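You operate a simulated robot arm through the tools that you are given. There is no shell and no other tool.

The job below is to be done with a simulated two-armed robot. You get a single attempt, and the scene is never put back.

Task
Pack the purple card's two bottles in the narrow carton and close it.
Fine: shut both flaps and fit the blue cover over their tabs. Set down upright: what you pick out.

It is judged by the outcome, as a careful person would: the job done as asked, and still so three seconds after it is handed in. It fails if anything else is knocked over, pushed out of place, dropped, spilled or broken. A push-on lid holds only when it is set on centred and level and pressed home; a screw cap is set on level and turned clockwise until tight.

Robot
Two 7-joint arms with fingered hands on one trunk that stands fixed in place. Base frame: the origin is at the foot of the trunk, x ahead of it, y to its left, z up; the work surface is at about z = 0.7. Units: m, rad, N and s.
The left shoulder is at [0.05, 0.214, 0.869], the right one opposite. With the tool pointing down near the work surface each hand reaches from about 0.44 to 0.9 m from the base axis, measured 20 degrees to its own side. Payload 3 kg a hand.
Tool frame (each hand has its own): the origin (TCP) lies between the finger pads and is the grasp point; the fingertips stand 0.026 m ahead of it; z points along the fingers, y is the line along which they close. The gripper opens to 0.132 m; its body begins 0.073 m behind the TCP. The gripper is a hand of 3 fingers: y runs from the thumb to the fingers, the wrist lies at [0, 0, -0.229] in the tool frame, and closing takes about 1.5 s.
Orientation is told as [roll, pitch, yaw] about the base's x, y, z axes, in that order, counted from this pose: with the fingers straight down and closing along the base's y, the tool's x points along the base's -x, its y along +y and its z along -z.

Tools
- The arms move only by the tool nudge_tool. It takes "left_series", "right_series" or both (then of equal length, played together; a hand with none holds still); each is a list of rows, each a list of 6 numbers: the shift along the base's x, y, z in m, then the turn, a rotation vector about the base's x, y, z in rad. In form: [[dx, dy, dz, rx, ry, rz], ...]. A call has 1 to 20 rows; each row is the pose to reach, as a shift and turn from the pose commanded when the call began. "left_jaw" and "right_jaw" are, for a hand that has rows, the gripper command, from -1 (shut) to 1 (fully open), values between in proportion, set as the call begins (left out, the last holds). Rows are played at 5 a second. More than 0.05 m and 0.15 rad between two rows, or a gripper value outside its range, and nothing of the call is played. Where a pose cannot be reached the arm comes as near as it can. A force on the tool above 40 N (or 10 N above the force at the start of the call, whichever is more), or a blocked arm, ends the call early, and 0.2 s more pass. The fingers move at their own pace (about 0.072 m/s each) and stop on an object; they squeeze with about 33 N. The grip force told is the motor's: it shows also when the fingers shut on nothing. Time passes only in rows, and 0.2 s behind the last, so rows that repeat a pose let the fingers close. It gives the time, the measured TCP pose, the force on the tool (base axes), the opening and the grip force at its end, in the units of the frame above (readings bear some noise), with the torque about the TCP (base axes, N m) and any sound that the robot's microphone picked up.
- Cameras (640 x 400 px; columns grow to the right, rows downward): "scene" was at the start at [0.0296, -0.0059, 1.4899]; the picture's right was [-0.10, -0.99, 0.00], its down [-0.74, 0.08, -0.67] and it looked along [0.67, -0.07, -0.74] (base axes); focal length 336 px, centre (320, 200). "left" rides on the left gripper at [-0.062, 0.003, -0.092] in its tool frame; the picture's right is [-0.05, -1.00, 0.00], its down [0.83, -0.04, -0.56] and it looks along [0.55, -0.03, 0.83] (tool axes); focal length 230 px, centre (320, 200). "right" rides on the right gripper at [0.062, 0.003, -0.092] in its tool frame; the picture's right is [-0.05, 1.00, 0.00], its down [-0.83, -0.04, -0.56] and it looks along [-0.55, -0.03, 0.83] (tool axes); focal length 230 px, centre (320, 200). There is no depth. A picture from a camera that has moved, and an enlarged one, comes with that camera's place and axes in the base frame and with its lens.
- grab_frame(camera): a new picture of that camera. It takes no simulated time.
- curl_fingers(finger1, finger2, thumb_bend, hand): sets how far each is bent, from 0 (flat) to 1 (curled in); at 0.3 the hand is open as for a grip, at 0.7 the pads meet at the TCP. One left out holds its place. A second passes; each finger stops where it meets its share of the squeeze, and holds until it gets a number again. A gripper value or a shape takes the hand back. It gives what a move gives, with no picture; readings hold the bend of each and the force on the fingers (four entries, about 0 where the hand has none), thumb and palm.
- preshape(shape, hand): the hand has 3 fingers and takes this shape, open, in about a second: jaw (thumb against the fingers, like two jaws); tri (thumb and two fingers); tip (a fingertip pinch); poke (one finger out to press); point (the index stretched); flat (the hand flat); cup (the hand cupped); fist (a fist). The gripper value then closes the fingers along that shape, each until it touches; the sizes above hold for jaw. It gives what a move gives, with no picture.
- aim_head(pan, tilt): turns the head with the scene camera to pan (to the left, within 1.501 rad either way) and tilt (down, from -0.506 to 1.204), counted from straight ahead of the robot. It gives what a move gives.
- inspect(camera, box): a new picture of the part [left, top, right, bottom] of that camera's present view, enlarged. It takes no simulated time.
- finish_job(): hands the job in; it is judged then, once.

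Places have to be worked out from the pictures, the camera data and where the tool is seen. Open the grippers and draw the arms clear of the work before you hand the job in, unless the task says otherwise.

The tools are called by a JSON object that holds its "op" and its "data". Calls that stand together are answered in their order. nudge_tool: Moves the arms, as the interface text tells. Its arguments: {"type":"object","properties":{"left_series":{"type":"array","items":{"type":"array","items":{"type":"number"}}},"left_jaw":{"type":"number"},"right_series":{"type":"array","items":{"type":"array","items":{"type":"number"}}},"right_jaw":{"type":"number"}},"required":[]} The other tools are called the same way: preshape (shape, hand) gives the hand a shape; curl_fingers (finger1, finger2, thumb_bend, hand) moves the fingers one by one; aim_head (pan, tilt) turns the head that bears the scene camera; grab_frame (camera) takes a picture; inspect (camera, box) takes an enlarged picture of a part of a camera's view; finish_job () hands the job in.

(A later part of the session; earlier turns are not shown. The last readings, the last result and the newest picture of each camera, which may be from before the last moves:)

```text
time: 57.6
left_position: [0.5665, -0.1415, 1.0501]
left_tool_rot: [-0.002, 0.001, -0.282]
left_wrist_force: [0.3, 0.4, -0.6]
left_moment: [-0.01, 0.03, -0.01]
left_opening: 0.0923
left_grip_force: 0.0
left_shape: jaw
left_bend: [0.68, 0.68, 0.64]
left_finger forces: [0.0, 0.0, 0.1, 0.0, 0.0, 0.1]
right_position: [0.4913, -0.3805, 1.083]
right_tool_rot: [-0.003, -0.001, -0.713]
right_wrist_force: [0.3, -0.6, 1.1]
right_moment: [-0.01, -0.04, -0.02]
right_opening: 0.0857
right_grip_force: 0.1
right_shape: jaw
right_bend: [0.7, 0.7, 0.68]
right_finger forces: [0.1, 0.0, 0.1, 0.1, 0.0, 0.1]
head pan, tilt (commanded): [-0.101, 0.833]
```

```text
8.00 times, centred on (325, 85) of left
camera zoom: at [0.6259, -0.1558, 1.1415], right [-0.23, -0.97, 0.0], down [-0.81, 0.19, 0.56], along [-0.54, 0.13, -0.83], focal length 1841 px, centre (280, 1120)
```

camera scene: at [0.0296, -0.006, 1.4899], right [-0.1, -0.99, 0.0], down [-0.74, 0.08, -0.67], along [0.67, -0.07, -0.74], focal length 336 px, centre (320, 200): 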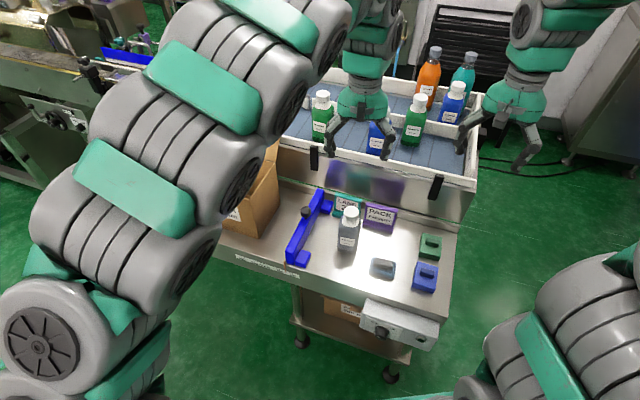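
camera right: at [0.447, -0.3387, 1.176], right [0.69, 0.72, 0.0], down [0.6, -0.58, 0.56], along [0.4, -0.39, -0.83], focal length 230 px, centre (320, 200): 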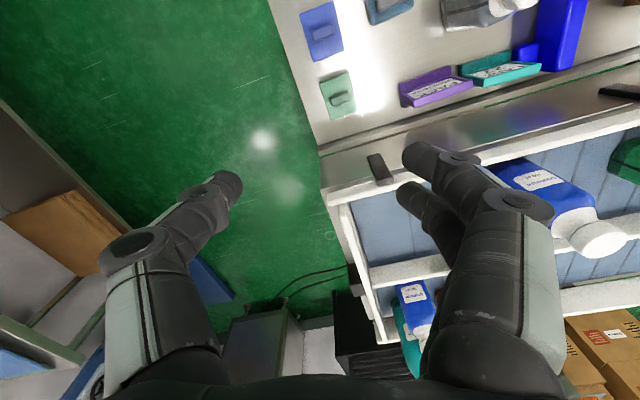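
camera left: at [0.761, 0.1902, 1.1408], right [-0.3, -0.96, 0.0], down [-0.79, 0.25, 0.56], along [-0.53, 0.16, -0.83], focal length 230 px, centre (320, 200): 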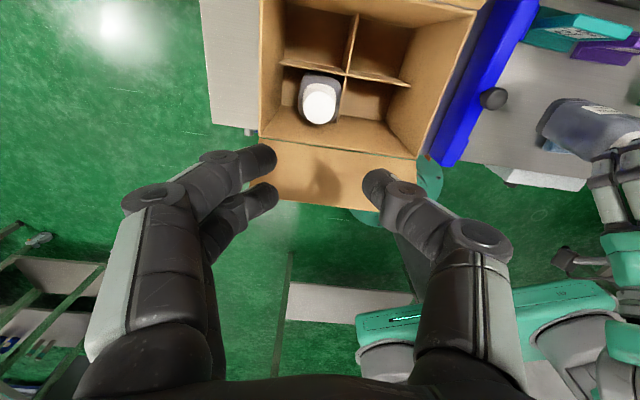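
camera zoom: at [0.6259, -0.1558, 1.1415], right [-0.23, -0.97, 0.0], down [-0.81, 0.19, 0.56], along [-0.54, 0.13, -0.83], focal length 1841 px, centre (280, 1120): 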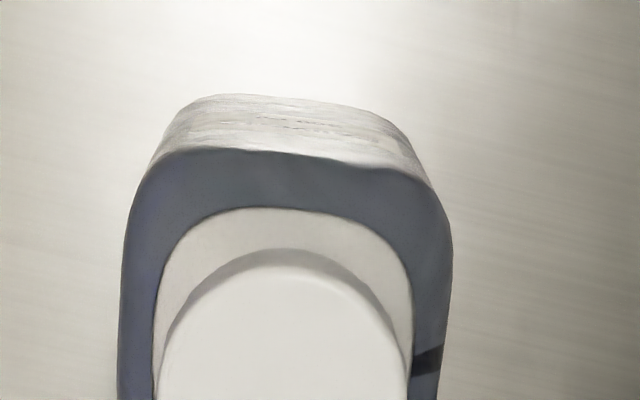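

Bottle yaw is about -19°, so I'll rotate by about -0.11 rad when placing. I descend over the cap and check once before closing.

{"op": "nudge_tool", "data": {"left_series": [[-0.001, 0, -0.045, 0, 0, 0], [-0.002, 0, -0.09, 0, 0, 0], [-0.003, 0, -0.135, 0, 0, 0], [-0.003, 0, -0.175, 0, 0, 0], [-0.003, 0, -0.204, 0, 0, 0], [-0.003, 0, -0.204, 0, 0, 0]]}}

{"op": "grab_frame", "data": {"camera": "left"}}

```text
time: 59.0
left_position: [0.5623, -0.14, 0.8472]
left_tool_rot: [0.001, 0.0, -0.28]
left_wrist_force: [0.0, 0.4, -0.2]
left_moment: [0.0, 0.01, 0.02]
left_opening: 0.0922
left_grip_force: 0.0
left_shape: jaw
left_bend: [0.68, 0.68, 0.64]
left_finger forces: [0.0, 0.0, 0.0, 0.0, 0.0, 0.0]
right_position: [0.4897, -0.3817, 1.0836]
right_tool_rot: [-0.003, 0.0, -0.713]
right_wrist_force: [0.3, 0.0, 0.7]
right_moment: [0.0, 0.03, -0.05]
right_opening: 0.0858
right_grip_force: 0.1
right_shape: jaw
right_bend: [0.7, 0.7, 0.68]
right_finger forces: [0.1, 0.0, 0.1, 0.1, 0.0, 0.0]
head pan, tilt (commanded): [-0.101, 0.833]
```

```text
taken
camera left: at [0.6222, -0.1536, 0.9377], right [-0.23, -0.97, 0.0], down [-0.81, 0.19, 0.56], along [-0.54, 0.13, -0.83], focal length 230 px, centre (320, 200)
```

left: 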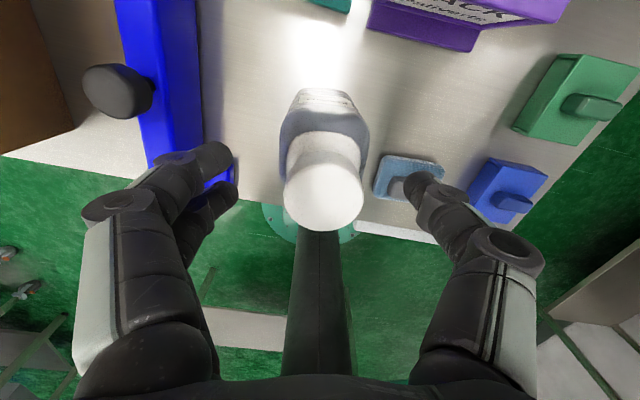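

Nicely centred (about 2 mm off). I correct that and close the left hand.

{"op": "nudge_tool", "data": {"left_series": [[-0.0005, -0.002, 0, 0, 0, 0], [-0.0005, -0.002, 0, 0, 0, 0], [-0.0005, -0.002, 0, 0, 0, 0], [-0.0005, -0.002, 0, 0, 0, 0], [-0.0005, -0.002, 0, 0, 0, 0], [-0.0005, -0.002, 0, 0, 0, 0], [-0.0005, -0.002, 0, 0, 0, 0], [-0.0005, -0.002, 0, 0, 0, 0]], "left_jaw": -1}}

{"op": "nudge_tool", "data": {"left_series": [[0, 0, 0.01, 0, 0, 0], [0, 0, 0.03, 0, 0, 0], [0, 0, 0.06, 0, 0, 0], [0, 0, 0.06, 0, 0, 0]]}}

{"op": "grab_frame", "data": {"camera": "left"}}

{"op": "inspect", "data": {"camera": "scene", "box": [290, 170, 400, 280]}}

```text
time: 60.8
left_position: [0.5618, -0.1423, 0.8473]
left_tool_rot: [-0.001, 0.0, -0.281]
left_wrist_force: [-0.3, 0.4, 0.3]
left_moment: [0.03, -0.03, 0.01]
left_opening: 0.0286
left_grip_force: 33.3
left_shape: jaw
left_bend: [0.73, 0.73, 0.7]
left_finger forces: [15.5, 14.1, 0.1, 0.1, 29.6, 0.0]
right_position: [0.4909, -0.3819, 1.0834]
right_tool_rot: [-0.002, -0.001, -0.714]
right_wrist_force: [0.2, 0.3, -0.4]
right_moment: [-0.01, 0.0, 0.0]
right_opening: 0.0857
right_grip_force: 0.0
right_shape: jaw
right_bend: [0.7, 0.7, 0.68]
right_finger forces: [0.0, 0.1, 0.0, 0.0, 0.0, 0.0]
head pan, tilt (commanded): [-0.101, 0.833]
```

```text
time: 61.8
left_position: [0.5607, -0.1428, 0.9092]
left_tool_rot: [0.0, 0.0, -0.282]
left_wrist_force: [0.4, 0.0, -4.3]
left_moment: [-0.01, -0.01, 0.02]
left_opening: 0.0289
left_grip_force: 33.0
left_shape: jaw
left_bend: [0.73, 0.73, 0.7]
left_finger forces: [15.4, 14.2, 0.0, 0.0, 29.6, 0.1]
right_position: [0.4923, -0.3802, 1.0833]
right_tool_rot: [-0.001, 0.001, -0.713]
right_wrist_force: [0.2, 0.2, -0.2]
right_moment: [-0.02, -0.02, -0.02]
right_opening: 0.0858
right_grip_force: 0.0
right_shape: jaw
right_bend: [0.7, 0.7, 0.68]
right_finger forces: [0.1, 0.1, 0.0, 0.0, 0.0, 0.0]
head pan, tilt (commanded): [-0.101, 0.833]
```

```text
taken
camera left: at [0.6216, -0.1564, 0.9996], right [-0.23, -0.97, 0.0], down [-0.81, 0.19, 0.56], along [-0.54, 0.13, -0.83], focal length 230 px, centre (320, 200)
```

left: 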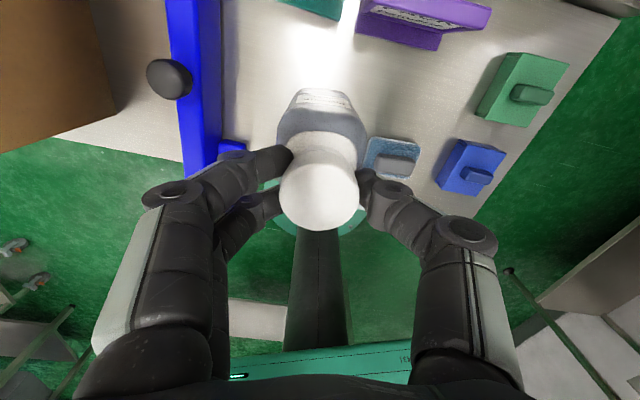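

```text
3.64 times, centred on (345, 225) of scene
camera zoom: at [0.0296, -0.006, 1.4899], right [-0.1, -0.99, 0.0], down [-0.74, 0.08, -0.67], along [0.67, -0.07, -0.74], focal length 1223 px, centre (229, 109)
```

zoom: 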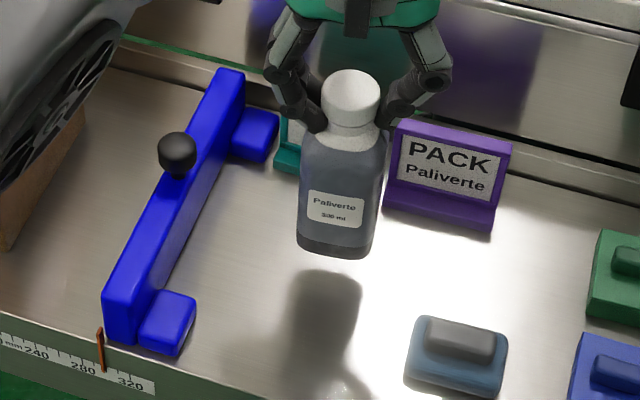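

The bottle hangs straight. The near-right cell would crowd the first bottle against my fingers, so I take this one to the far-right cell, entering over the right wall along the carton's axis.

{"op": "nudge_tool", "data": {"left_series": [[0, 0, 0.045, 0, 0, -0.02], [0.01, 0.005, 0.085, 0, 0, -0.05], [0.035, 0.025, 0.11, 0, 0, -0.08], [0.06, 0.045, 0.121, 0, 0, -0.11], [0.08, 0.0615, 0.121, 0, 0, -0.11], [0.0992, 0.1023, 0.121, 0, 0, -0.11], [0.1184, 0.1431, 0.121, 0, 0, -0.11], [0.1376, 0.1839, 0.121, 0, 0, -0.11], [0.1568, 0.2247, 0.121, 0, 0, -0.11], [0.1757, 0.2655, 0.121, 0, 0, -0.11], [0.1757, 0.2655, 0.121, 0, 0, -0.11]]}}

{"op": "grab_frame", "data": {"camera": "scene"}}

{"op": "grab_frame", "data": {"camera": "left"}}

```text
time: 64.2
left_position: [0.7392, 0.1234, 1.0268]
left_tool_rot: [0.0, -0.001, -0.391]
left_wrist_force: [-0.5, 1.1, -3.3]
left_moment: [-0.01, -0.04, 0.0]
left_opening: 0.0285
left_grip_force: 32.8
left_shape: jaw
left_bend: [0.73, 0.73, 0.7]
left_finger forces: [16.1, 14.4, 0.1, 0.0, 29.9, 0.0]
right_position: [0.4902, -0.38, 1.0829]
right_tool_rot: [-0.001, 0.0, -0.714]
right_wrist_force: [-0.1, 0.4, -0.2]
right_moment: [-0.03, 0.0, -0.01]
right_opening: 0.0859
right_grip_force: 0.1
right_shape: jaw
right_bend: [0.7, 0.7, 0.68]
right_finger forces: [0.0, 0.1, 0.1, 0.0, 0.0, 0.1]
head pan, tilt (commanded): [-0.101, 0.833]
```

```text
taken
camera scene: at [0.0296, -0.0059, 1.4899], right [-0.1, -0.99, 0.0], down [-0.74, 0.08, -0.67], along [0.67, -0.07, -0.74], focal length 336 px, centre (320, 200)
```

scene: 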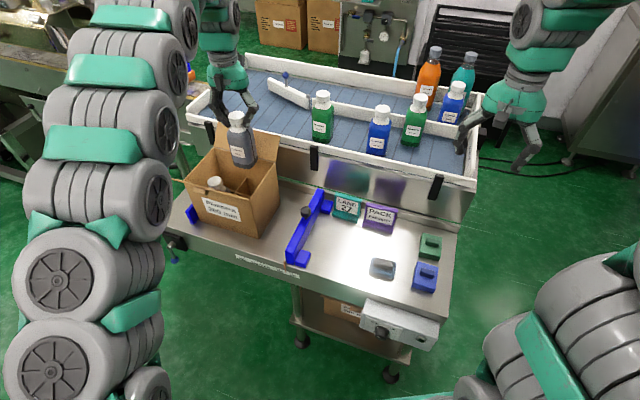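

```text
taken
camera left: at [0.7981, 0.1017, 1.1184], right [-0.33, -0.94, 0.0], down [-0.78, 0.28, 0.56], along [-0.52, 0.19, -0.83], focal length 230 px, centre (320, 200)
```

left: 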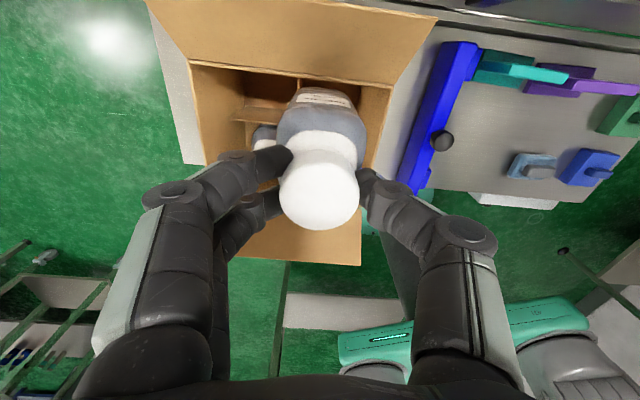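

I enlarge both views to check the bottle over the far-right cell.

{"op": "inspect", "data": {"camera": "left", "box": [180, 0, 440, 200]}}

{"op": "inspect", "data": {"camera": "scene", "box": [170, 90, 300, 240]}}

```text
2.00 times, centred on (310, 100) of left
camera zoom: at [0.7981, 0.1017, 1.1184], right [-0.33, -0.94, 0.0], down [-0.78, 0.28, 0.56], along [-0.52, 0.19, -0.83], focal length 460 px, centre (340, 400)
```

zoom: 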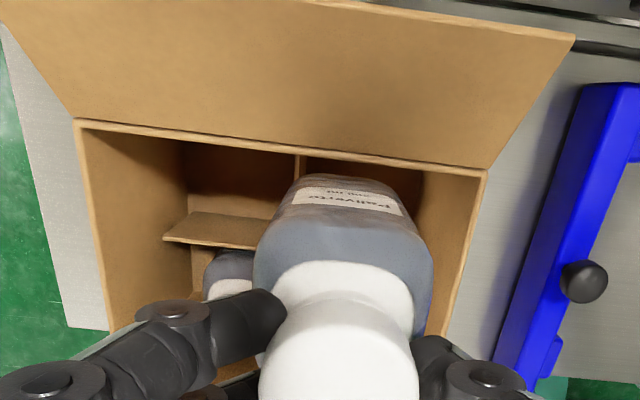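

```text
2.67 times, centred on (235, 165) of scene
camera zoom: at [0.0296, -0.0059, 1.4899], right [-0.1, -0.99, 0.0], down [-0.74, 0.08, -0.67], along [0.67, -0.07, -0.74], focal length 897 px, centre (547, 293)
```

zoom: 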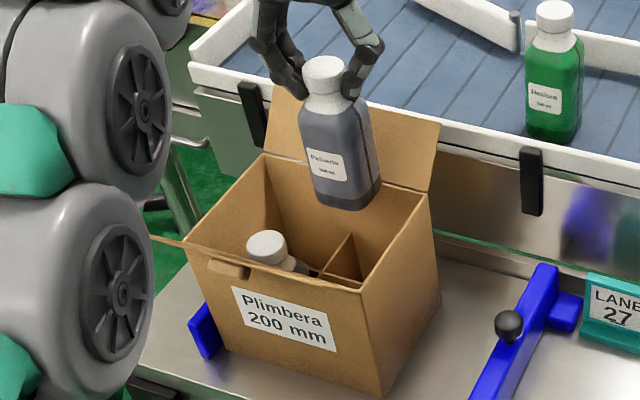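

Bottle is well aligned in depth and yaw; I shift 4 mm toward the right wall to clear the middle divider and lower to just above divider height.

{"op": "nudge_tool", "data": {"left_series": [[-0.0017, -0.0036, -0.01, 0, 0, 0], [-0.0017, -0.0036, -0.03, 0, 0, 0], [-0.0017, -0.0036, -0.05, 0, 0, 0], [-0.0017, -0.0036, -0.064, 0, 0, 0], [-0.0017, -0.0036, -0.064, 0, 0, 0]]}}

{"op": "inspect", "data": {"camera": "left", "box": [180, 0, 440, 200]}}

{"op": "inspect", "data": {"camera": "scene", "box": [170, 90, 300, 240]}}

```text
time: 65.4
left_position: [0.7358, 0.1193, 0.9634]
left_tool_rot: [0.001, -0.001, -0.39]
left_wrist_force: [0.0, -1.0, -3.2]
left_moment: [0.0, -0.01, 0.01]
left_opening: 0.0285
left_grip_force: 32.6
left_shape: jaw
left_bend: [0.73, 0.73, 0.7]
left_finger forces: [16.3, 14.5, 0.0, 0.0, 29.9, 0.0]
right_position: [0.4922, -0.3803, 1.0822]
right_tool_rot: [-0.003, 0.0, -0.712]
right_wrist_force: [0.4, -0.8, -0.2]
right_moment: [-0.01, 0.02, -0.03]
right_opening: 0.0857
right_grip_force: 0.0
right_shape: jaw
right_bend: [0.7, 0.7, 0.68]
right_finger forces: [0.1, 0.0, 0.0, 0.1, 0.0, 0.0]
head pan, tilt (commanded): [-0.101, 0.833]
```

```text
2.00 times, centred on (310, 100) of left
camera zoom: at [0.7944, 0.0991, 1.0552], right [-0.33, -0.94, 0.0], down [-0.78, 0.28, 0.55], along [-0.52, 0.18, -0.83], focal length 460 px, centre (340, 400)
```

zoom: 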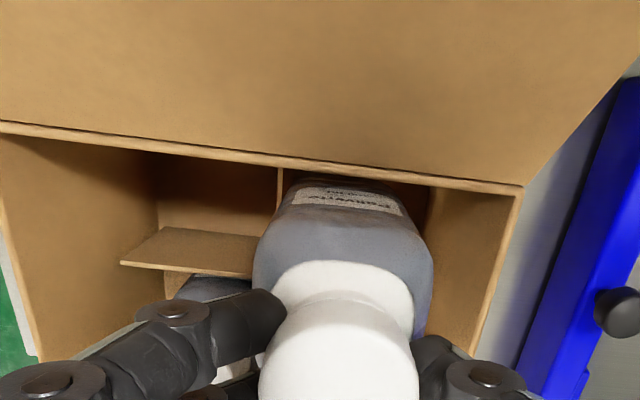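

```text
2.67 times, centred on (235, 165) of scene
camera zoom: at [0.0296, -0.0059, 1.4899], right [-0.1, -0.99, 0.0], down [-0.74, 0.08, -0.67], along [0.67, -0.07, -0.74], focal length 897 px, centre (547, 293)
```

zoom: 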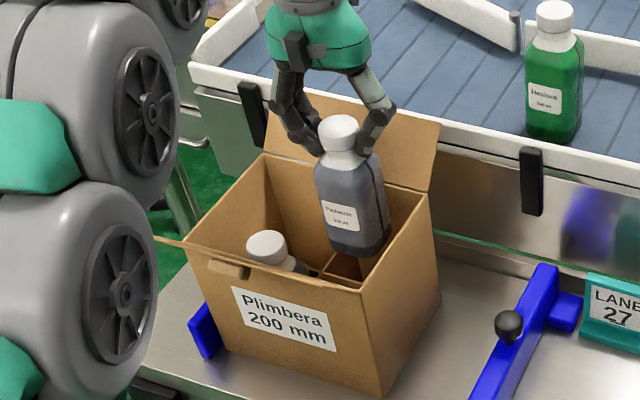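

About 3 mm clear of the middle divider, 3.5 mm from the cross divider and 10 mm from the far wall. I shift 3 mm outward in depth and lower further, watching forces.

{"op": "nudge_tool", "data": {"left_series": [[0.0027, -0.0013, 0, 0, 0, 0], [0.0027, -0.0013, -0.015, 0, 0, 0], [0.0027, -0.0013, -0.03, 0, 0, 0], [0.0027, -0.0013, -0.04, 0, 0, 0], [0.0027, -0.0013, -0.04, 0, 0, 0]]}}

{"op": "inspect", "data": {"camera": "left", "box": [180, 0, 440, 200]}}

{"op": "inspect", "data": {"camera": "scene", "box": [170, 90, 300, 240]}}

```text
time: 66.6
left_position: [0.7384, 0.118, 0.9231]
left_tool_rot: [0.0, -0.001, -0.39]
left_wrist_force: [-0.1, 0.2, -4.0]
left_moment: [-0.04, -0.01, 0.01]
left_opening: 0.0286
left_grip_force: 32.9
left_shape: jaw
left_bend: [0.73, 0.73, 0.7]
left_finger forces: [16.3, 14.4, 0.1, 0.1, 30.0, 0.0]
right_position: [0.4916, -0.3813, 1.0828]
right_tool_rot: [-0.002, 0.0, -0.715]
right_wrist_force: [-0.6, -0.2, 0.1]
right_moment: [-0.02, -0.02, 0.02]
right_opening: 0.0856
right_grip_force: 0.1
right_shape: jaw
right_bend: [0.7, 0.7, 0.68]
right_finger forces: [0.0, 0.0, 0.0, 0.0, 0.0, 0.0]
head pan, tilt (commanded): [-0.101, 0.833]
```

```text
2.00 times, centred on (310, 100) of left
camera zoom: at [0.7964, 0.0978, 1.0152], right [-0.33, -0.94, 0.0], down [-0.78, 0.28, 0.56], along [-0.52, 0.18, -0.83], focal length 460 px, centre (340, 400)
```

zoom: 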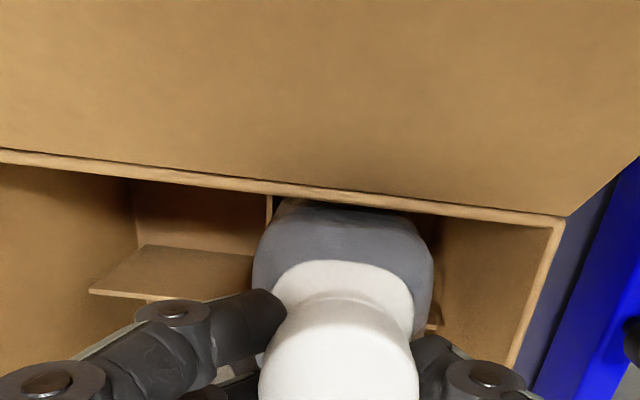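

```text
2.67 times, centred on (235, 165) of scene
camera zoom: at [0.0296, -0.0059, 1.4899], right [-0.1, -0.99, 0.0], down [-0.74, 0.08, -0.67], along [0.67, -0.07, -0.74], focal length 897 px, centre (547, 293)
```

zoom: 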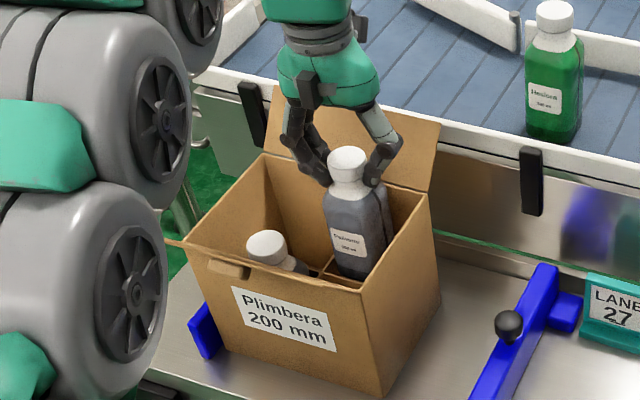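

No contact; the base is inside the far-right cell. I lower on to just above the floor.

{"op": "nudge_tool", "data": {"left_series": [[0, 0, -0.015, 0, 0, 0], [0, 0, -0.03, 0, 0, 0], [0, 0, -0.045, 0, 0, 0], [0, 0, -0.058, 0, 0, 0], [0, 0, -0.066, 0, 0, 0], [0, 0, -0.066, 0, 0, 0]]}}

{"op": "inspect", "data": {"camera": "left", "box": [130, 60, 530, 310]}}

{"op": "inspect", "data": {"camera": "scene", "box": [190, 110, 300, 230]}}

```text
time: 68.0
left_position: [0.7381, 0.1196, 0.8577]
left_tool_rot: [-0.001, 0.001, -0.391]
left_wrist_force: [0.0, 0.4, -2.8]
left_moment: [-0.01, 0.02, 0.02]
left_opening: 0.0288
left_grip_force: 32.7
left_shape: jaw
left_bend: [0.73, 0.73, 0.7]
left_finger forces: [16.4, 14.4, 0.0, 0.0, 29.7, 0.0]
right_position: [0.4913, -0.381, 1.0839]
right_tool_rot: [-0.003, 0.0, -0.714]
right_wrist_force: [0.1, -0.6, 0.3]
right_moment: [0.01, 0.03, -0.01]
right_opening: 0.0858
right_grip_force: 0.0
right_shape: jaw
right_bend: [0.7, 0.7, 0.68]
right_finger forces: [0.0, 0.1, 0.0, 0.1, 0.1, 0.0]
head pan, tilt (commanded): [-0.101, 0.833]
```

```text
1.60 times, centred on (330, 185) of left
camera zoom: at [0.797, 0.0992, 0.949], right [-0.33, -0.94, 0.0], down [-0.78, 0.28, 0.56], along [-0.52, 0.18, -0.83], focal length 368 px, centre (304, 224)
```

zoom: 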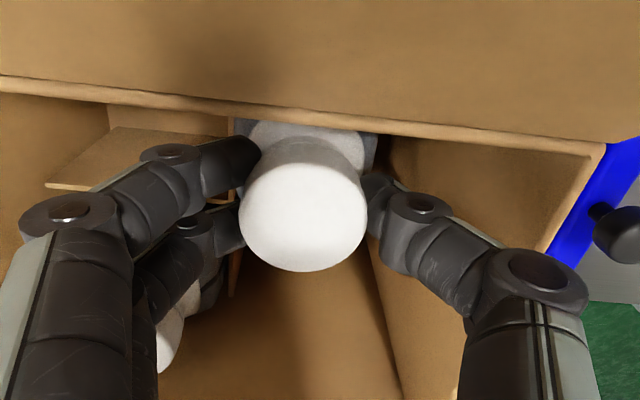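

```text
3.33 times, centred on (245, 170) of scene
camera zoom: at [0.0296, -0.0059, 1.4899], right [-0.1, -0.99, 0.0], down [-0.74, 0.08, -0.67], along [0.67, -0.07, -0.74], focal length 1121 px, centre (570, 300)
```

zoom: 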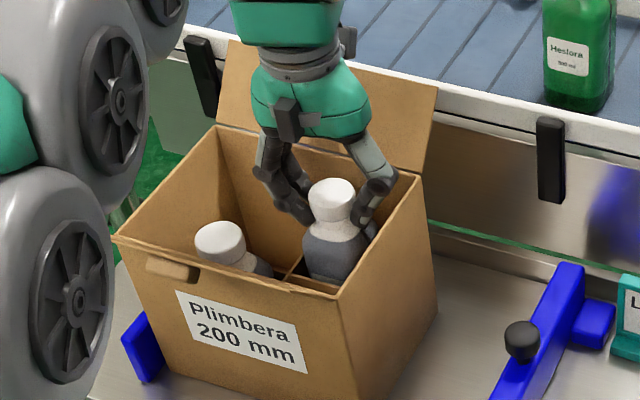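

Almost down; I take small steps to floor contact.

{"op": "nudge_tool", "data": {"left_series": [[0, 0, -0.003, 0, 0, 0], [0, 0, -0.006, 0, 0, 0], [0, 0, -0.006, 0, 0, 0]]}}

```text
time: 68.8
left_position: [0.7387, 0.1178, 0.8528]
left_tool_rot: [0.001, 0.001, -0.391]
left_wrist_force: [-0.8, -0.1, -1.1]
left_moment: [0.02, 0.0, -0.02]
left_opening: 0.0285
left_grip_force: 33.3
left_shape: jaw
left_bend: [0.73, 0.73, 0.7]
left_finger forces: [16.5, 14.6, 0.0, 0.0, 30.2, 0.1]
right_position: [0.4905, -0.3811, 1.0834]
right_tool_rot: [-0.004, -0.001, -0.713]
right_wrist_force: [-0.1, -0.6, -0.5]
right_moment: [0.0, 0.0, 0.01]
right_opening: 0.0859
right_grip_force: 0.0
right_shape: jaw
right_bend: [0.7, 0.7, 0.68]
right_finger forces: [0.1, 0.0, 0.1, 0.0, 0.1, 0.0]
head pan, tilt (commanded): [-0.101, 0.833]
```

The vertical load is easing (-1.1 N), so the floor is just touching. I go 1 mm further to confirm, then open to 46 mm.

{"op": "nudge_tool", "data": {"left_series": [[0, 0, -0.001, 0, 0, 0], [0, 0, -0.001, 0, 0, 0]]}}

```text
time: 69.4
left_position: [0.7385, 0.1189, 0.8524]
left_tool_rot: [-0.002, -0.001, -0.392]
left_wrist_force: [-0.7, -0.6, 4.3]
left_moment: [0.01, -0.01, -0.01]
left_opening: 0.0284
left_grip_force: 33.3
left_shape: jaw
left_bend: [0.73, 0.73, 0.7]
left_finger forces: [16.5, 15.0, 0.0, 0.1, 31.2, 0.0]
right_position: [0.4908, -0.3811, 1.0817]
right_tool_rot: [-0.001, -0.001, -0.713]
right_wrist_force: [-0.3, -0.1, -0.2]
right_moment: [-0.01, 0.03, 0.01]
right_opening: 0.0857
right_grip_force: 0.0
right_shape: jaw
right_bend: [0.7, 0.7, 0.68]
right_finger forces: [0.0, 0.1, 0.0, 0.1, 0.0, 0.1]
head pan, tilt (commanded): [-0.101, 0.833]
```

The bottle rests on the carton floor (+4 N). I open slightly.

{"op": "nudge_tool", "data": {"left_series": [[0, 0, 0, 0, 0, 0], [0, 0, 0, 0, 0, 0], [0, 0, 0, 0, 0, 0]], "left_jaw": -0.3}}

{"op": "grab_frame", "data": {"camera": "left"}}

```text
time: 70.2
left_position: [0.7364, 0.1192, 0.8509]
left_tool_rot: [0.001, 0.0, -0.392]
left_wrist_force: [-0.2, -0.4, 0.2]
left_moment: [-0.02, -0.02, 0.02]
left_opening: 0.0455
left_grip_force: 0.0
left_shape: jaw
left_bend: [0.74, 0.74, 0.7]
left_finger forces: [0.1, 0.1, 0.0, 0.0, 0.0, 0.0]
right_position: [0.4908, -0.3807, 1.0832]
right_tool_rot: [-0.002, -0.001, -0.714]
right_wrist_force: [0.6, 0.2, -0.6]
right_moment: [0.0, 0.0, -0.02]
right_opening: 0.0855
right_grip_force: 0.0
right_shape: jaw
right_bend: [0.7, 0.7, 0.68]
right_finger forces: [0.0, 0.0, 0.0, 0.1, 0.1, 0.0]
head pan, tilt (commanded): [-0.101, 0.833]
```

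```text
taken
camera left: at [0.7963, 0.0986, 0.9422], right [-0.33, -0.94, 0.0], down [-0.78, 0.28, 0.56], along [-0.52, 0.18, -0.83], focal length 230 px, centre (320, 200)
```

left: 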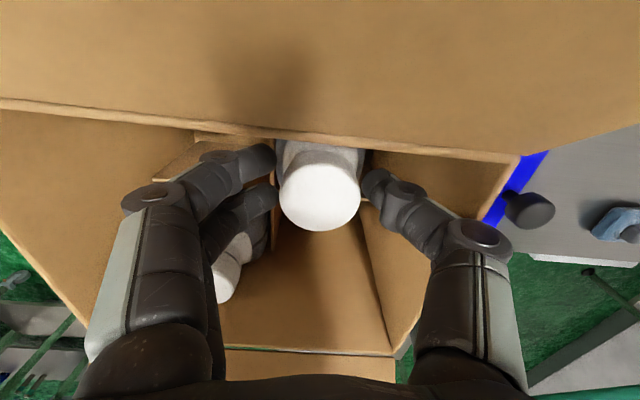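

Released without side forces. I lift the left hand straight up, slowly at first.

{"op": "nudge_tool", "data": {"left_series": [[0, 0, 0.008, 0, 0, 0], [0, 0, 0.02, 0, 0, 0], [0, 0, 0.04, 0, 0, 0], [0, 0, 0.08, 0, 0, 0], [0, 0, 0.12, 0, 0, 0], [-0.01, 0.005, 0.15, 0, 0, 0], [-0.03, 0.02, 0.18, 0, 0, 0], [-0.06, 0.05, 0.2, 0, 0, 0]]}}

{"op": "grab_frame", "data": {"camera": "left"}}

{"op": "grab_frame", "data": {"camera": "scene"}}

```text
time: 72.0
left_position: [0.6789, 0.1677, 1.0487]
left_tool_rot: [0.0, 0.001, -0.394]
left_wrist_force: [-0.5, 0.6, -0.4]
left_moment: [-0.01, 0.0, 0.0]
left_opening: 0.0461
left_grip_force: 0.1
left_shape: jaw
left_bend: [0.74, 0.74, 0.7]
left_finger forces: [0.1, 0.0, 0.0, 0.0, 0.0, 0.0]
right_position: [0.4914, -0.3807, 1.0831]
right_tool_rot: [-0.002, 0.001, -0.714]
right_wrist_force: [0.8, -0.3, -0.3]
right_moment: [-0.02, 0.03, 0.0]
right_opening: 0.0857
right_grip_force: 0.1
right_shape: jaw
right_bend: [0.7, 0.7, 0.68]
right_finger forces: [0.0, 0.1, 0.0, 0.0, 0.1, 0.0]
head pan, tilt (commanded): [-0.101, 0.833]
```

```text
taken
camera left: at [0.7374, 0.1467, 1.14], right [-0.33, -0.94, 0.0], down [-0.78, 0.28, 0.55], along [-0.52, 0.19, -0.83], focal length 230 px, centre (320, 200)
```

left: 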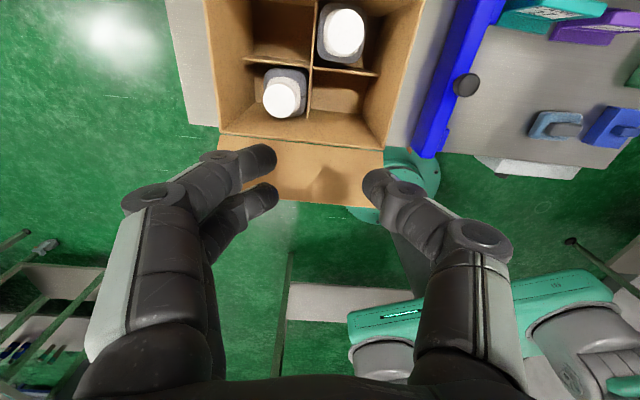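

```text
taken
camera scene: at [0.0296, -0.006, 1.4899], right [-0.1, -0.99, 0.0], down [-0.74, 0.08, -0.67], along [0.67, -0.07, -0.74], focal length 336 px, centre (320, 200)
```

scene: 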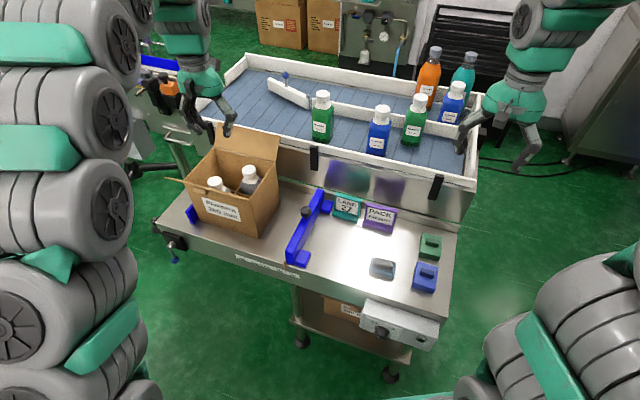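

Both Paliverte bottles stand upright in separate cells. Next the flaps: I look closely at the tabs and the covers.

{"op": "inspect", "data": {"camera": "left", "box": [180, 90, 420, 240]}}

{"op": "inspect", "data": {"camera": "scene", "box": [170, 110, 290, 220]}}

{"op": "inspect", "data": {"camera": "scene", "box": [360, 225, 450, 300]}}

{"op": "inspect", "data": {"camera": "left", "box": [500, 60, 640, 190]}}

```text
2.67 times, centred on (300, 165) of left
camera zoom: at [0.7374, 0.1467, 1.14], right [-0.33, -0.94, 0.0], down [-0.78, 0.28, 0.55], along [-0.52, 0.19, -0.83], focal length 614 px, centre (373, 293)
```

zoom: 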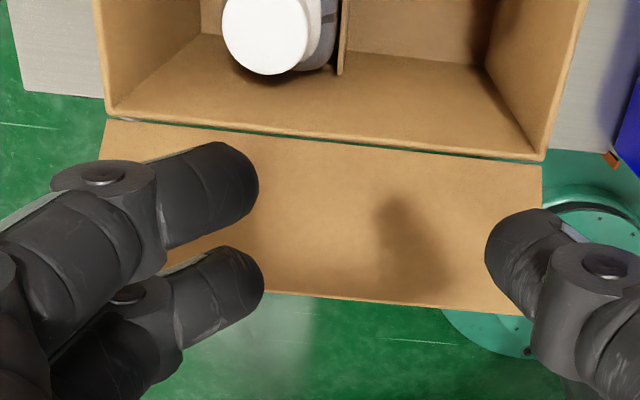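

```text
3.64 times, centred on (230, 165) of scene
camera zoom: at [0.0296, -0.006, 1.4899], right [-0.1, -0.99, 0.0], down [-0.74, 0.08, -0.67], along [0.67, -0.07, -0.74], focal length 1223 px, centre (647, 327)
```

zoom: 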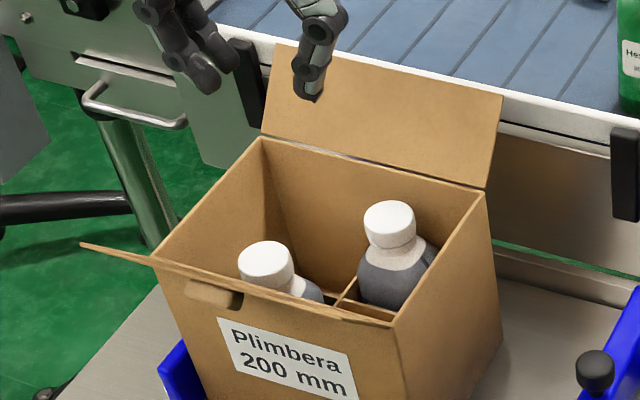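

```text
5.33 times, centred on (405, 262) of scene
camera zoom: at [0.0296, -0.006, 1.4899], right [-0.1, -0.99, 0.0], down [-0.74, 0.08, -0.67], along [0.67, -0.07, -0.74], focal length 1794 px, centre (-133, -133)
```

zoom: 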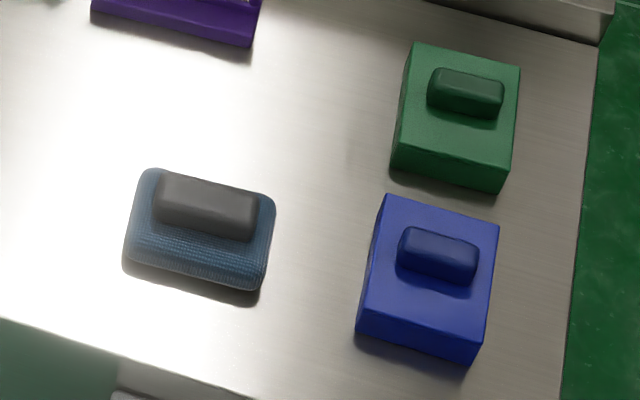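

```text
3.08 times, centred on (570, 125) of left
camera zoom: at [0.7374, 0.1467, 1.14], right [-0.33, -0.94, 0.0], down [-0.78, 0.28, 0.55], along [-0.52, 0.19, -0.83], focal length 708 px, centre (-449, 431)
```

zoom: 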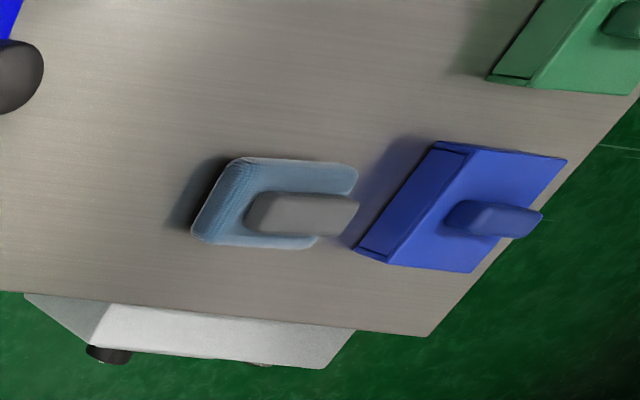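

The blue cover is a box with a bar handle. I zoom in on it and the green one to judge size, and on the carton's tabs.

{"op": "inspect", "data": {"camera": "scene", "box": [405, 250, 450, 300]}}

{"op": "inspect", "data": {"camera": "right", "box": [280, 0, 420, 120]}}

{"op": "inspect", "data": {"camera": "scene", "box": [180, 175, 260, 220]}}

```text
8.00 times, centred on (428, 275) of scene
camera zoom: at [0.0296, -0.006, 1.4899], right [-0.1, -0.99, 0.0], down [-0.74, 0.08, -0.67], along [0.67, -0.07, -0.74], focal length 2690 px, centre (-540, -400)
```

zoom: 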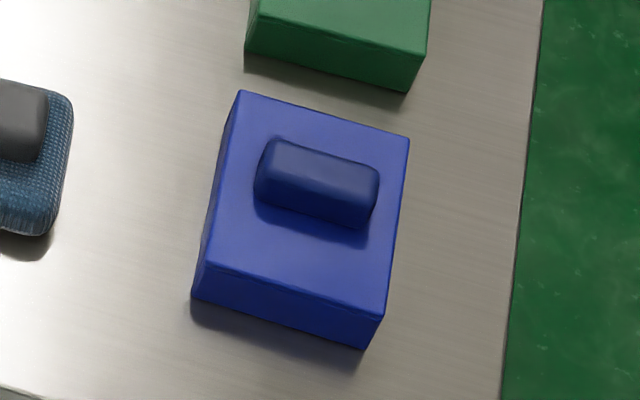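

```text
3.33 times, centred on (350, 60) of right
camera zoom: at [0.4471, -0.3383, 1.1759], right [0.69, 0.72, 0.0], down [0.6, -0.58, 0.56], along [0.4, -0.39, -0.83], focal length 767 px, centre (220, 667)
```

zoom: 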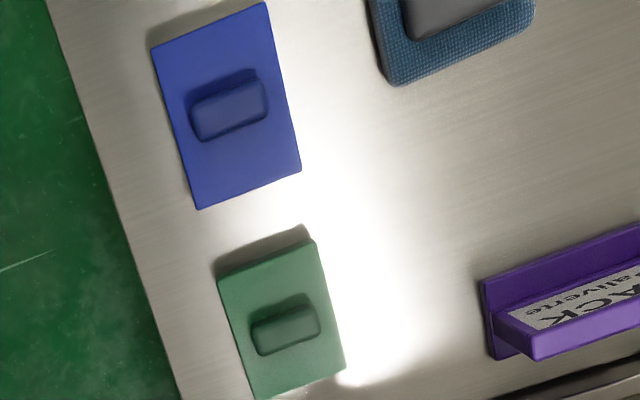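

```text
8.00 times, centred on (220, 198) of scene
camera zoom: at [0.0296, -0.006, 1.4899], right [-0.1, -0.99, 0.0], down [-0.74, 0.08, -0.67], along [0.67, -0.07, -0.74], focal length 2690 px, centre (1120, 220)
```

zoom: 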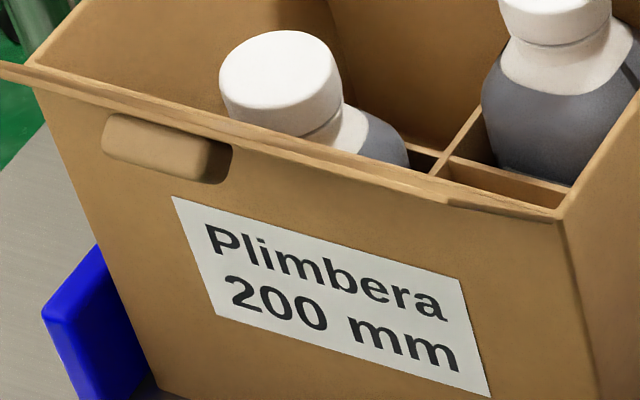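

The blue cover is about 55 × 67 × 23 mm, aligned with the table, and the tabs sit on the flaps' outer faces near their free edges. I now ready the hands for folding: the right, closed and tilted 45°, toward the far flap; the left, closed, in front of the near flap.

{"op": "nudge_tool", "data": {"right_series": [[0.0197, 0.0388, 0, 0.0553, -0.0557, 0], [0.0394, 0.0776, 0, 0.1106, -0.1114, 0], [0.0591, 0.1164, 0, 0.1659, -0.1671, 0], [0.0788, 0.1552, 0, 0.2212, -0.2228, 0], [0.0985, 0.194, 0, 0.2765, -0.2785, 0], [0.1182, 0.2328, -0.003, 0.3318, -0.3342, 0], [0.1379, 0.2716, -0.006, 0.3871, -0.3899, 0], [0.1576, 0.3104, -0.01, 0.4424, -0.4456, 0], [0.1773, 0.3492, -0.015, 0.4977, -0.5013, 0], [0.1973, 0.3881, -0.023, 0.553, -0.557, 0], [0.1973, 0.3881, -0.023, 0.553, -0.557, 0]], "right_jaw": -1, "left_series": [[-0.0104, 0.0114, -0.003, 0, 0, -0.01], [-0.0208, 0.0228, -0.006, 0, 0, -0.02], [-0.0312, 0.0342, -0.009, 0, 0, -0.03], [-0.0416, 0.0456, -0.012, 0, 0, -0.04], [-0.052, 0.057, -0.016, 0, 0, -0.046], [-0.0624, 0.0684, -0.022, 0, 0, -0.046], [-0.0728, 0.0798, -0.03, 0, 0, -0.046], [-0.0832, 0.0912, -0.037, 0, 0, -0.046], [-0.0936, 0.1026, -0.043, 0, 0, -0.046], [-0.104, 0.114, -0.049, 0, 0, -0.046], [-0.104, 0.114, -0.049, 0, 0, -0.046]], "left_jaw": -1}}

{"op": "grab_frame", "data": {"camera": "scene"}}

{"op": "grab_frame", "data": {"camera": "right"}}

{"op": "grab_frame", "data": {"camera": "left"}}

```text
time: 74.4
left_position: [0.5733, 0.2831, 1.0017]
left_tool_rot: [0.0, 0.0, -0.437]
left_wrist_force: [-0.1, -0.5, 0.5]
left_moment: [0.01, 0.0, -0.02]
left_opening: 0.0
left_grip_force: 32.8
left_shape: jaw
left_bend: [0.68, 0.68, 0.74]
left_finger forces: [0.0, 0.0, 0.0, 0.1, 0.1, 0.1]
right_position: [0.6899, 0.0082, 1.0602]
right_tool_rot: [0.782, -0.052, -0.738]
right_wrist_force: [0.5, 1.4, -0.1]
right_moment: [-0.01, -0.01, -0.02]
right_opening: 0.0
right_grip_force: 33.2
right_shape: jaw
right_bend: [0.68, 0.68, 0.74]
right_finger forces: [0.0, 0.0, 0.1, 0.0, 0.0, 0.1]
head pan, tilt (commanded): [-0.101, 0.833]
```

```text
taken
camera scene: at [0.0296, -0.0059, 1.4899], right [-0.1, -0.99, 0.0], down [-0.74, 0.08, -0.67], along [0.67, -0.07, -0.74], focal length 336 px, centre (320, 200)
```

scene: 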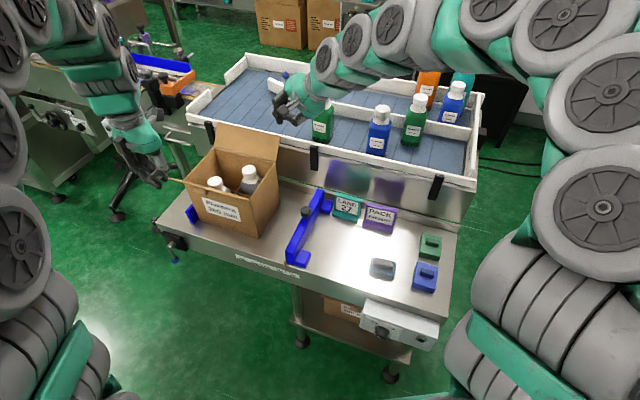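

```text
taken
camera right: at [0.5994, 0.0046, 1.1251], right [0.49, 0.51, 0.71], down [0.32, -0.86, 0.41], along [0.81, 0.03, -0.58], focal length 230 px, centre (320, 200)
```

right: 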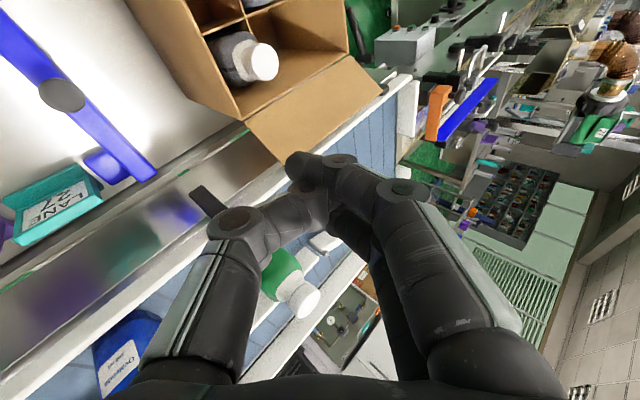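

```text
taken
camera left: at [0.6315, 0.2604, 1.0931], right [-0.38, -0.93, 0.0], down [-0.77, 0.31, 0.55], along [-0.51, 0.21, -0.83], focal length 230 px, centre (320, 200)
```

left: 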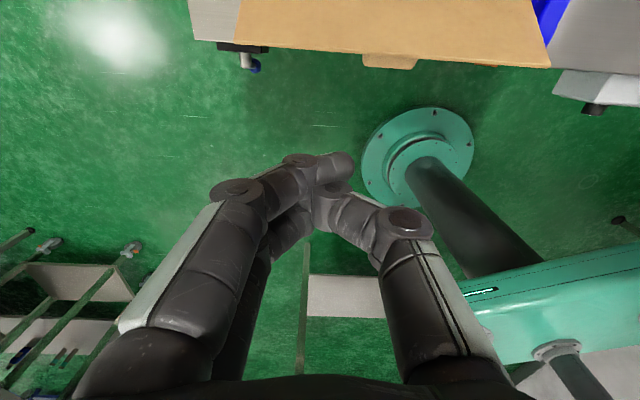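

Both hands are ready. I move the right hand over and behind the far flap, staying above it, and check before lowering.

{"op": "nudge_tool", "data": {"right_series": [[0.039, 0.0078, -0.015, 0, 0, 0], [0.078, 0.0156, -0.035, 0, 0, 0], [0.117, 0.0234, -0.055, 0, 0, 0], [0.155, 0.031, -0.07, 0, 0, 0], [0.155, 0.031, -0.07, 0, 0, 0]]}}

{"op": "grab_frame", "data": {"camera": "scene"}}

{"op": "grab_frame", "data": {"camera": "right"}}

```text
time: 75.6
left_position: [0.5725, 0.2825, 1.0029]
left_tool_rot: [0.0, 0.002, -0.438]
left_wrist_force: [-0.4, 0.9, 0.1]
left_moment: [0.02, -0.01, -0.01]
left_opening: 0.0
left_grip_force: 32.9
left_shape: jaw
left_bend: [0.68, 0.68, 0.74]
left_finger forces: [0.1, 0.0, 0.0, 0.0, 0.0, 0.0]
right_position: [0.8438, 0.0387, 0.9923]
right_tool_rot: [0.783, -0.055, -0.736]
right_wrist_force: [-1.0, -0.3, -0.2]
right_moment: [0.01, 0.02, -0.03]
right_opening: 0.0002
right_grip_force: 32.9
right_shape: jaw
right_bend: [0.68, 0.68, 0.74]
right_finger forces: [0.1, 0.0, 0.0, 0.0, 0.0, 0.1]
head pan, tilt (commanded): [-0.101, 0.833]
```

```text
taken
camera scene: at [0.0295, -0.0059, 1.4899], right [-0.1, -0.99, 0.0], down [-0.74, 0.08, -0.67], along [0.67, -0.07, -0.74], focal length 336 px, centre (320, 200)
```

scene: 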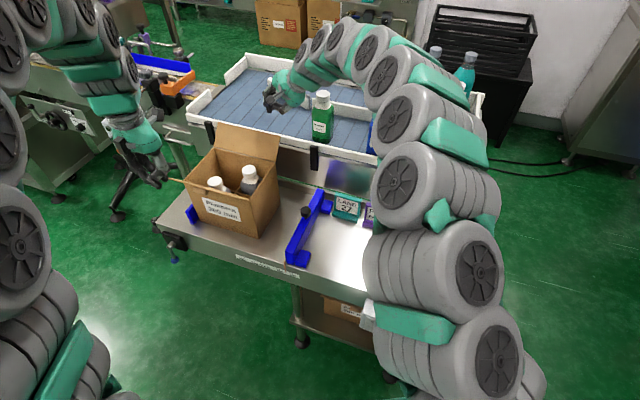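

```text
taken
camera right: at [0.7538, 0.0355, 1.0568], right [0.49, 0.52, 0.71], down [0.32, -0.86, 0.41], along [0.81, 0.03, -0.58], focal length 230 px, centre (320, 200)
```

right: 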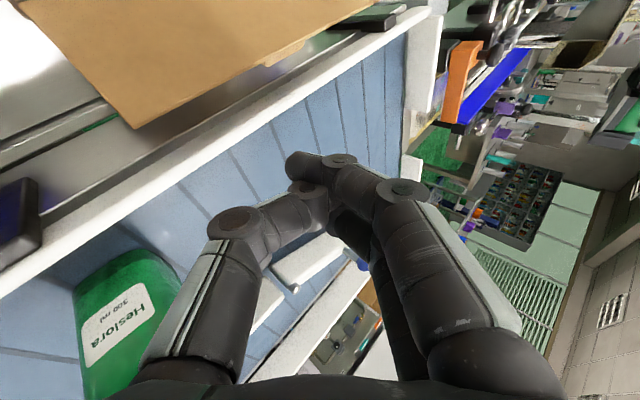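

The hand is behind the flap's edge (edge at d≈0.702, finger side at ≈0.72) and above the tray wall. I lower it to pushing height.

{"op": "nudge_tool", "data": {"right_series": [[0.001, -0.0005, -0.03, 0, 0, 0], [0.002, -0.001, -0.055, 0, 0, 0], [0.002, -0.001, -0.067, 0, 0, 0], [0.002, -0.001, -0.067, 0, 0, 0]]}}

{"op": "grab_frame", "data": {"camera": "right"}}

{"op": "inspect", "data": {"camera": "scene", "box": [190, 70, 340, 200]}}

```text
time: 76.6
left_position: [0.5731, 0.2842, 1.0011]
left_tool_rot: [-0.001, 0.001, -0.436]
left_wrist_force: [-0.1, -0.4, 0.2]
left_moment: [0.01, 0.0, -0.01]
left_opening: 0.0
left_grip_force: 32.6
left_shape: jaw
left_bend: [0.68, 0.68, 0.74]
left_finger forces: [0.0, 0.0, 0.0, 0.0, 0.0, 0.1]
right_position: [0.8443, 0.0355, 0.9235]
right_tool_rot: [0.781, -0.052, -0.735]
right_wrist_force: [0.0, 0.0, -0.2]
right_moment: [-0.01, -0.01, 0.01]
right_opening: 0.0
right_grip_force: 32.8
right_shape: jaw
right_bend: [0.68, 0.68, 0.74]
right_finger forces: [0.0, 0.0, 0.0, 0.1, 0.1, 0.0]
head pan, tilt (commanded): [-0.101, 0.833]
```

```text
taken
camera right: at [0.755, 0.0339, 0.989], right [0.49, 0.52, 0.71], down [0.32, -0.86, 0.41], along [0.81, 0.03, -0.58], focal length 230 px, centre (320, 200)
```

right: 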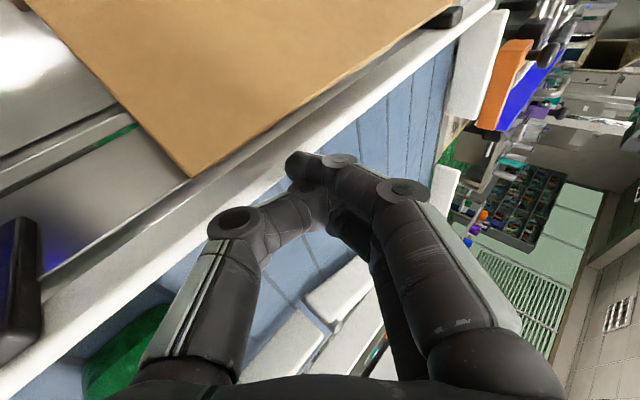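

```text
3.08 times, centred on (265, 135) of scene
camera zoom: at [0.0296, -0.006, 1.4899], right [-0.1, -0.99, 0.0], down [-0.74, 0.08, -0.67], along [0.67, -0.07, -0.74], focal length 1035 px, centre (489, 400)
```

zoom: 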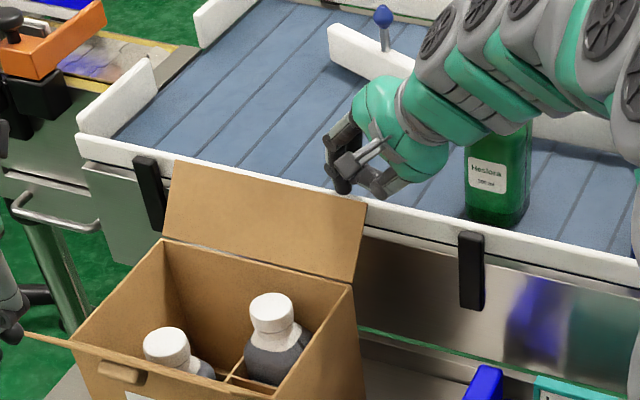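

The fingers are behind the flap's right part. I push toward the robot along the depth axis in small steps and watch the force.

{"op": "nudge_tool", "data": {"right_series": [[-0.0109, 0.0051, 0, 0, 0, 0], [-0.0217, 0.0102, 0, 0, 0, 0], [-0.0326, 0.0153, 0, 0, 0, 0]]}}

{"op": "inspect", "data": {"camera": "scene", "box": [190, 70, 340, 200]}}

{"op": "grab_frame", "data": {"camera": "right"}}

```text
time: 77.4
left_position: [0.5748, 0.2829, 1.0014]
left_tool_rot: [0.0, -0.001, -0.439]
left_wrist_force: [-0.3, -0.2, -0.2]
left_moment: [-0.01, 0.05, 0.01]
left_opening: 0.0003
left_grip_force: 33.0
left_shape: jaw
left_bend: [0.68, 0.68, 0.74]
left_finger forces: [0.0, 0.1, 0.0, 0.0, 0.0, 0.0]
right_position: [0.8107, 0.0552, 0.9242]
right_tool_rot: [0.78, -0.053, -0.739]
right_wrist_force: [0.0, 0.0, -0.2]
right_moment: [0.03, 0.03, 0.01]
right_opening: 0.0
right_grip_force: 33.1
right_shape: jaw
right_bend: [0.68, 0.68, 0.74]
right_finger forces: [0.1, 0.0, 0.1, 0.0, 0.3, 0.0]
head pan, tilt (commanded): [-0.101, 0.833]
```

```text
3.08 times, centred on (265, 135) of scene
camera zoom: at [0.0296, -0.006, 1.4899], right [-0.1, -0.99, 0.0], down [-0.74, 0.08, -0.67], along [0.67, -0.07, -0.74], focal length 1035 px, centre (489, 400)
```

zoom: 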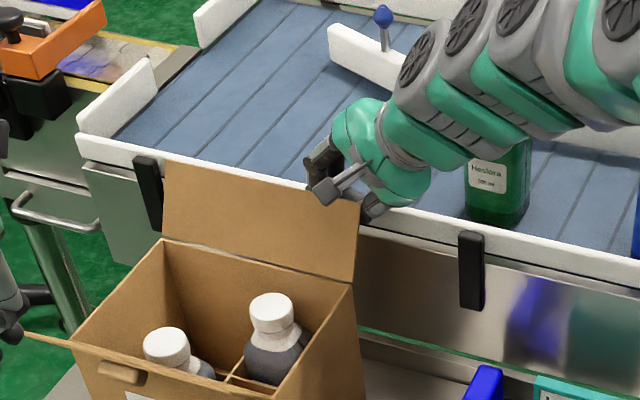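

```text
taken
camera right: at [0.7218, 0.0507, 0.9893], right [0.49, 0.52, 0.71], down [0.32, -0.86, 0.41], along [0.81, 0.03, -0.58], focal length 230 px, centre (320, 200)
```

right: 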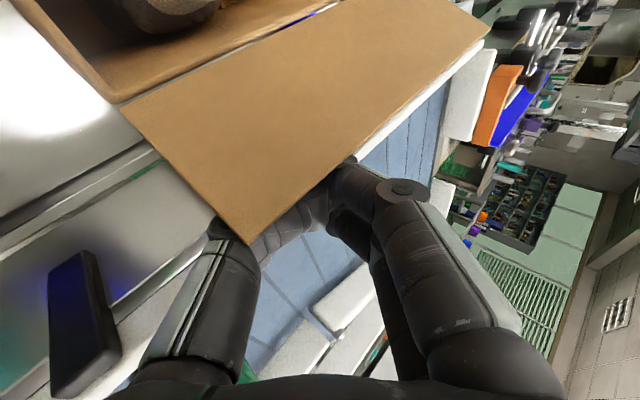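

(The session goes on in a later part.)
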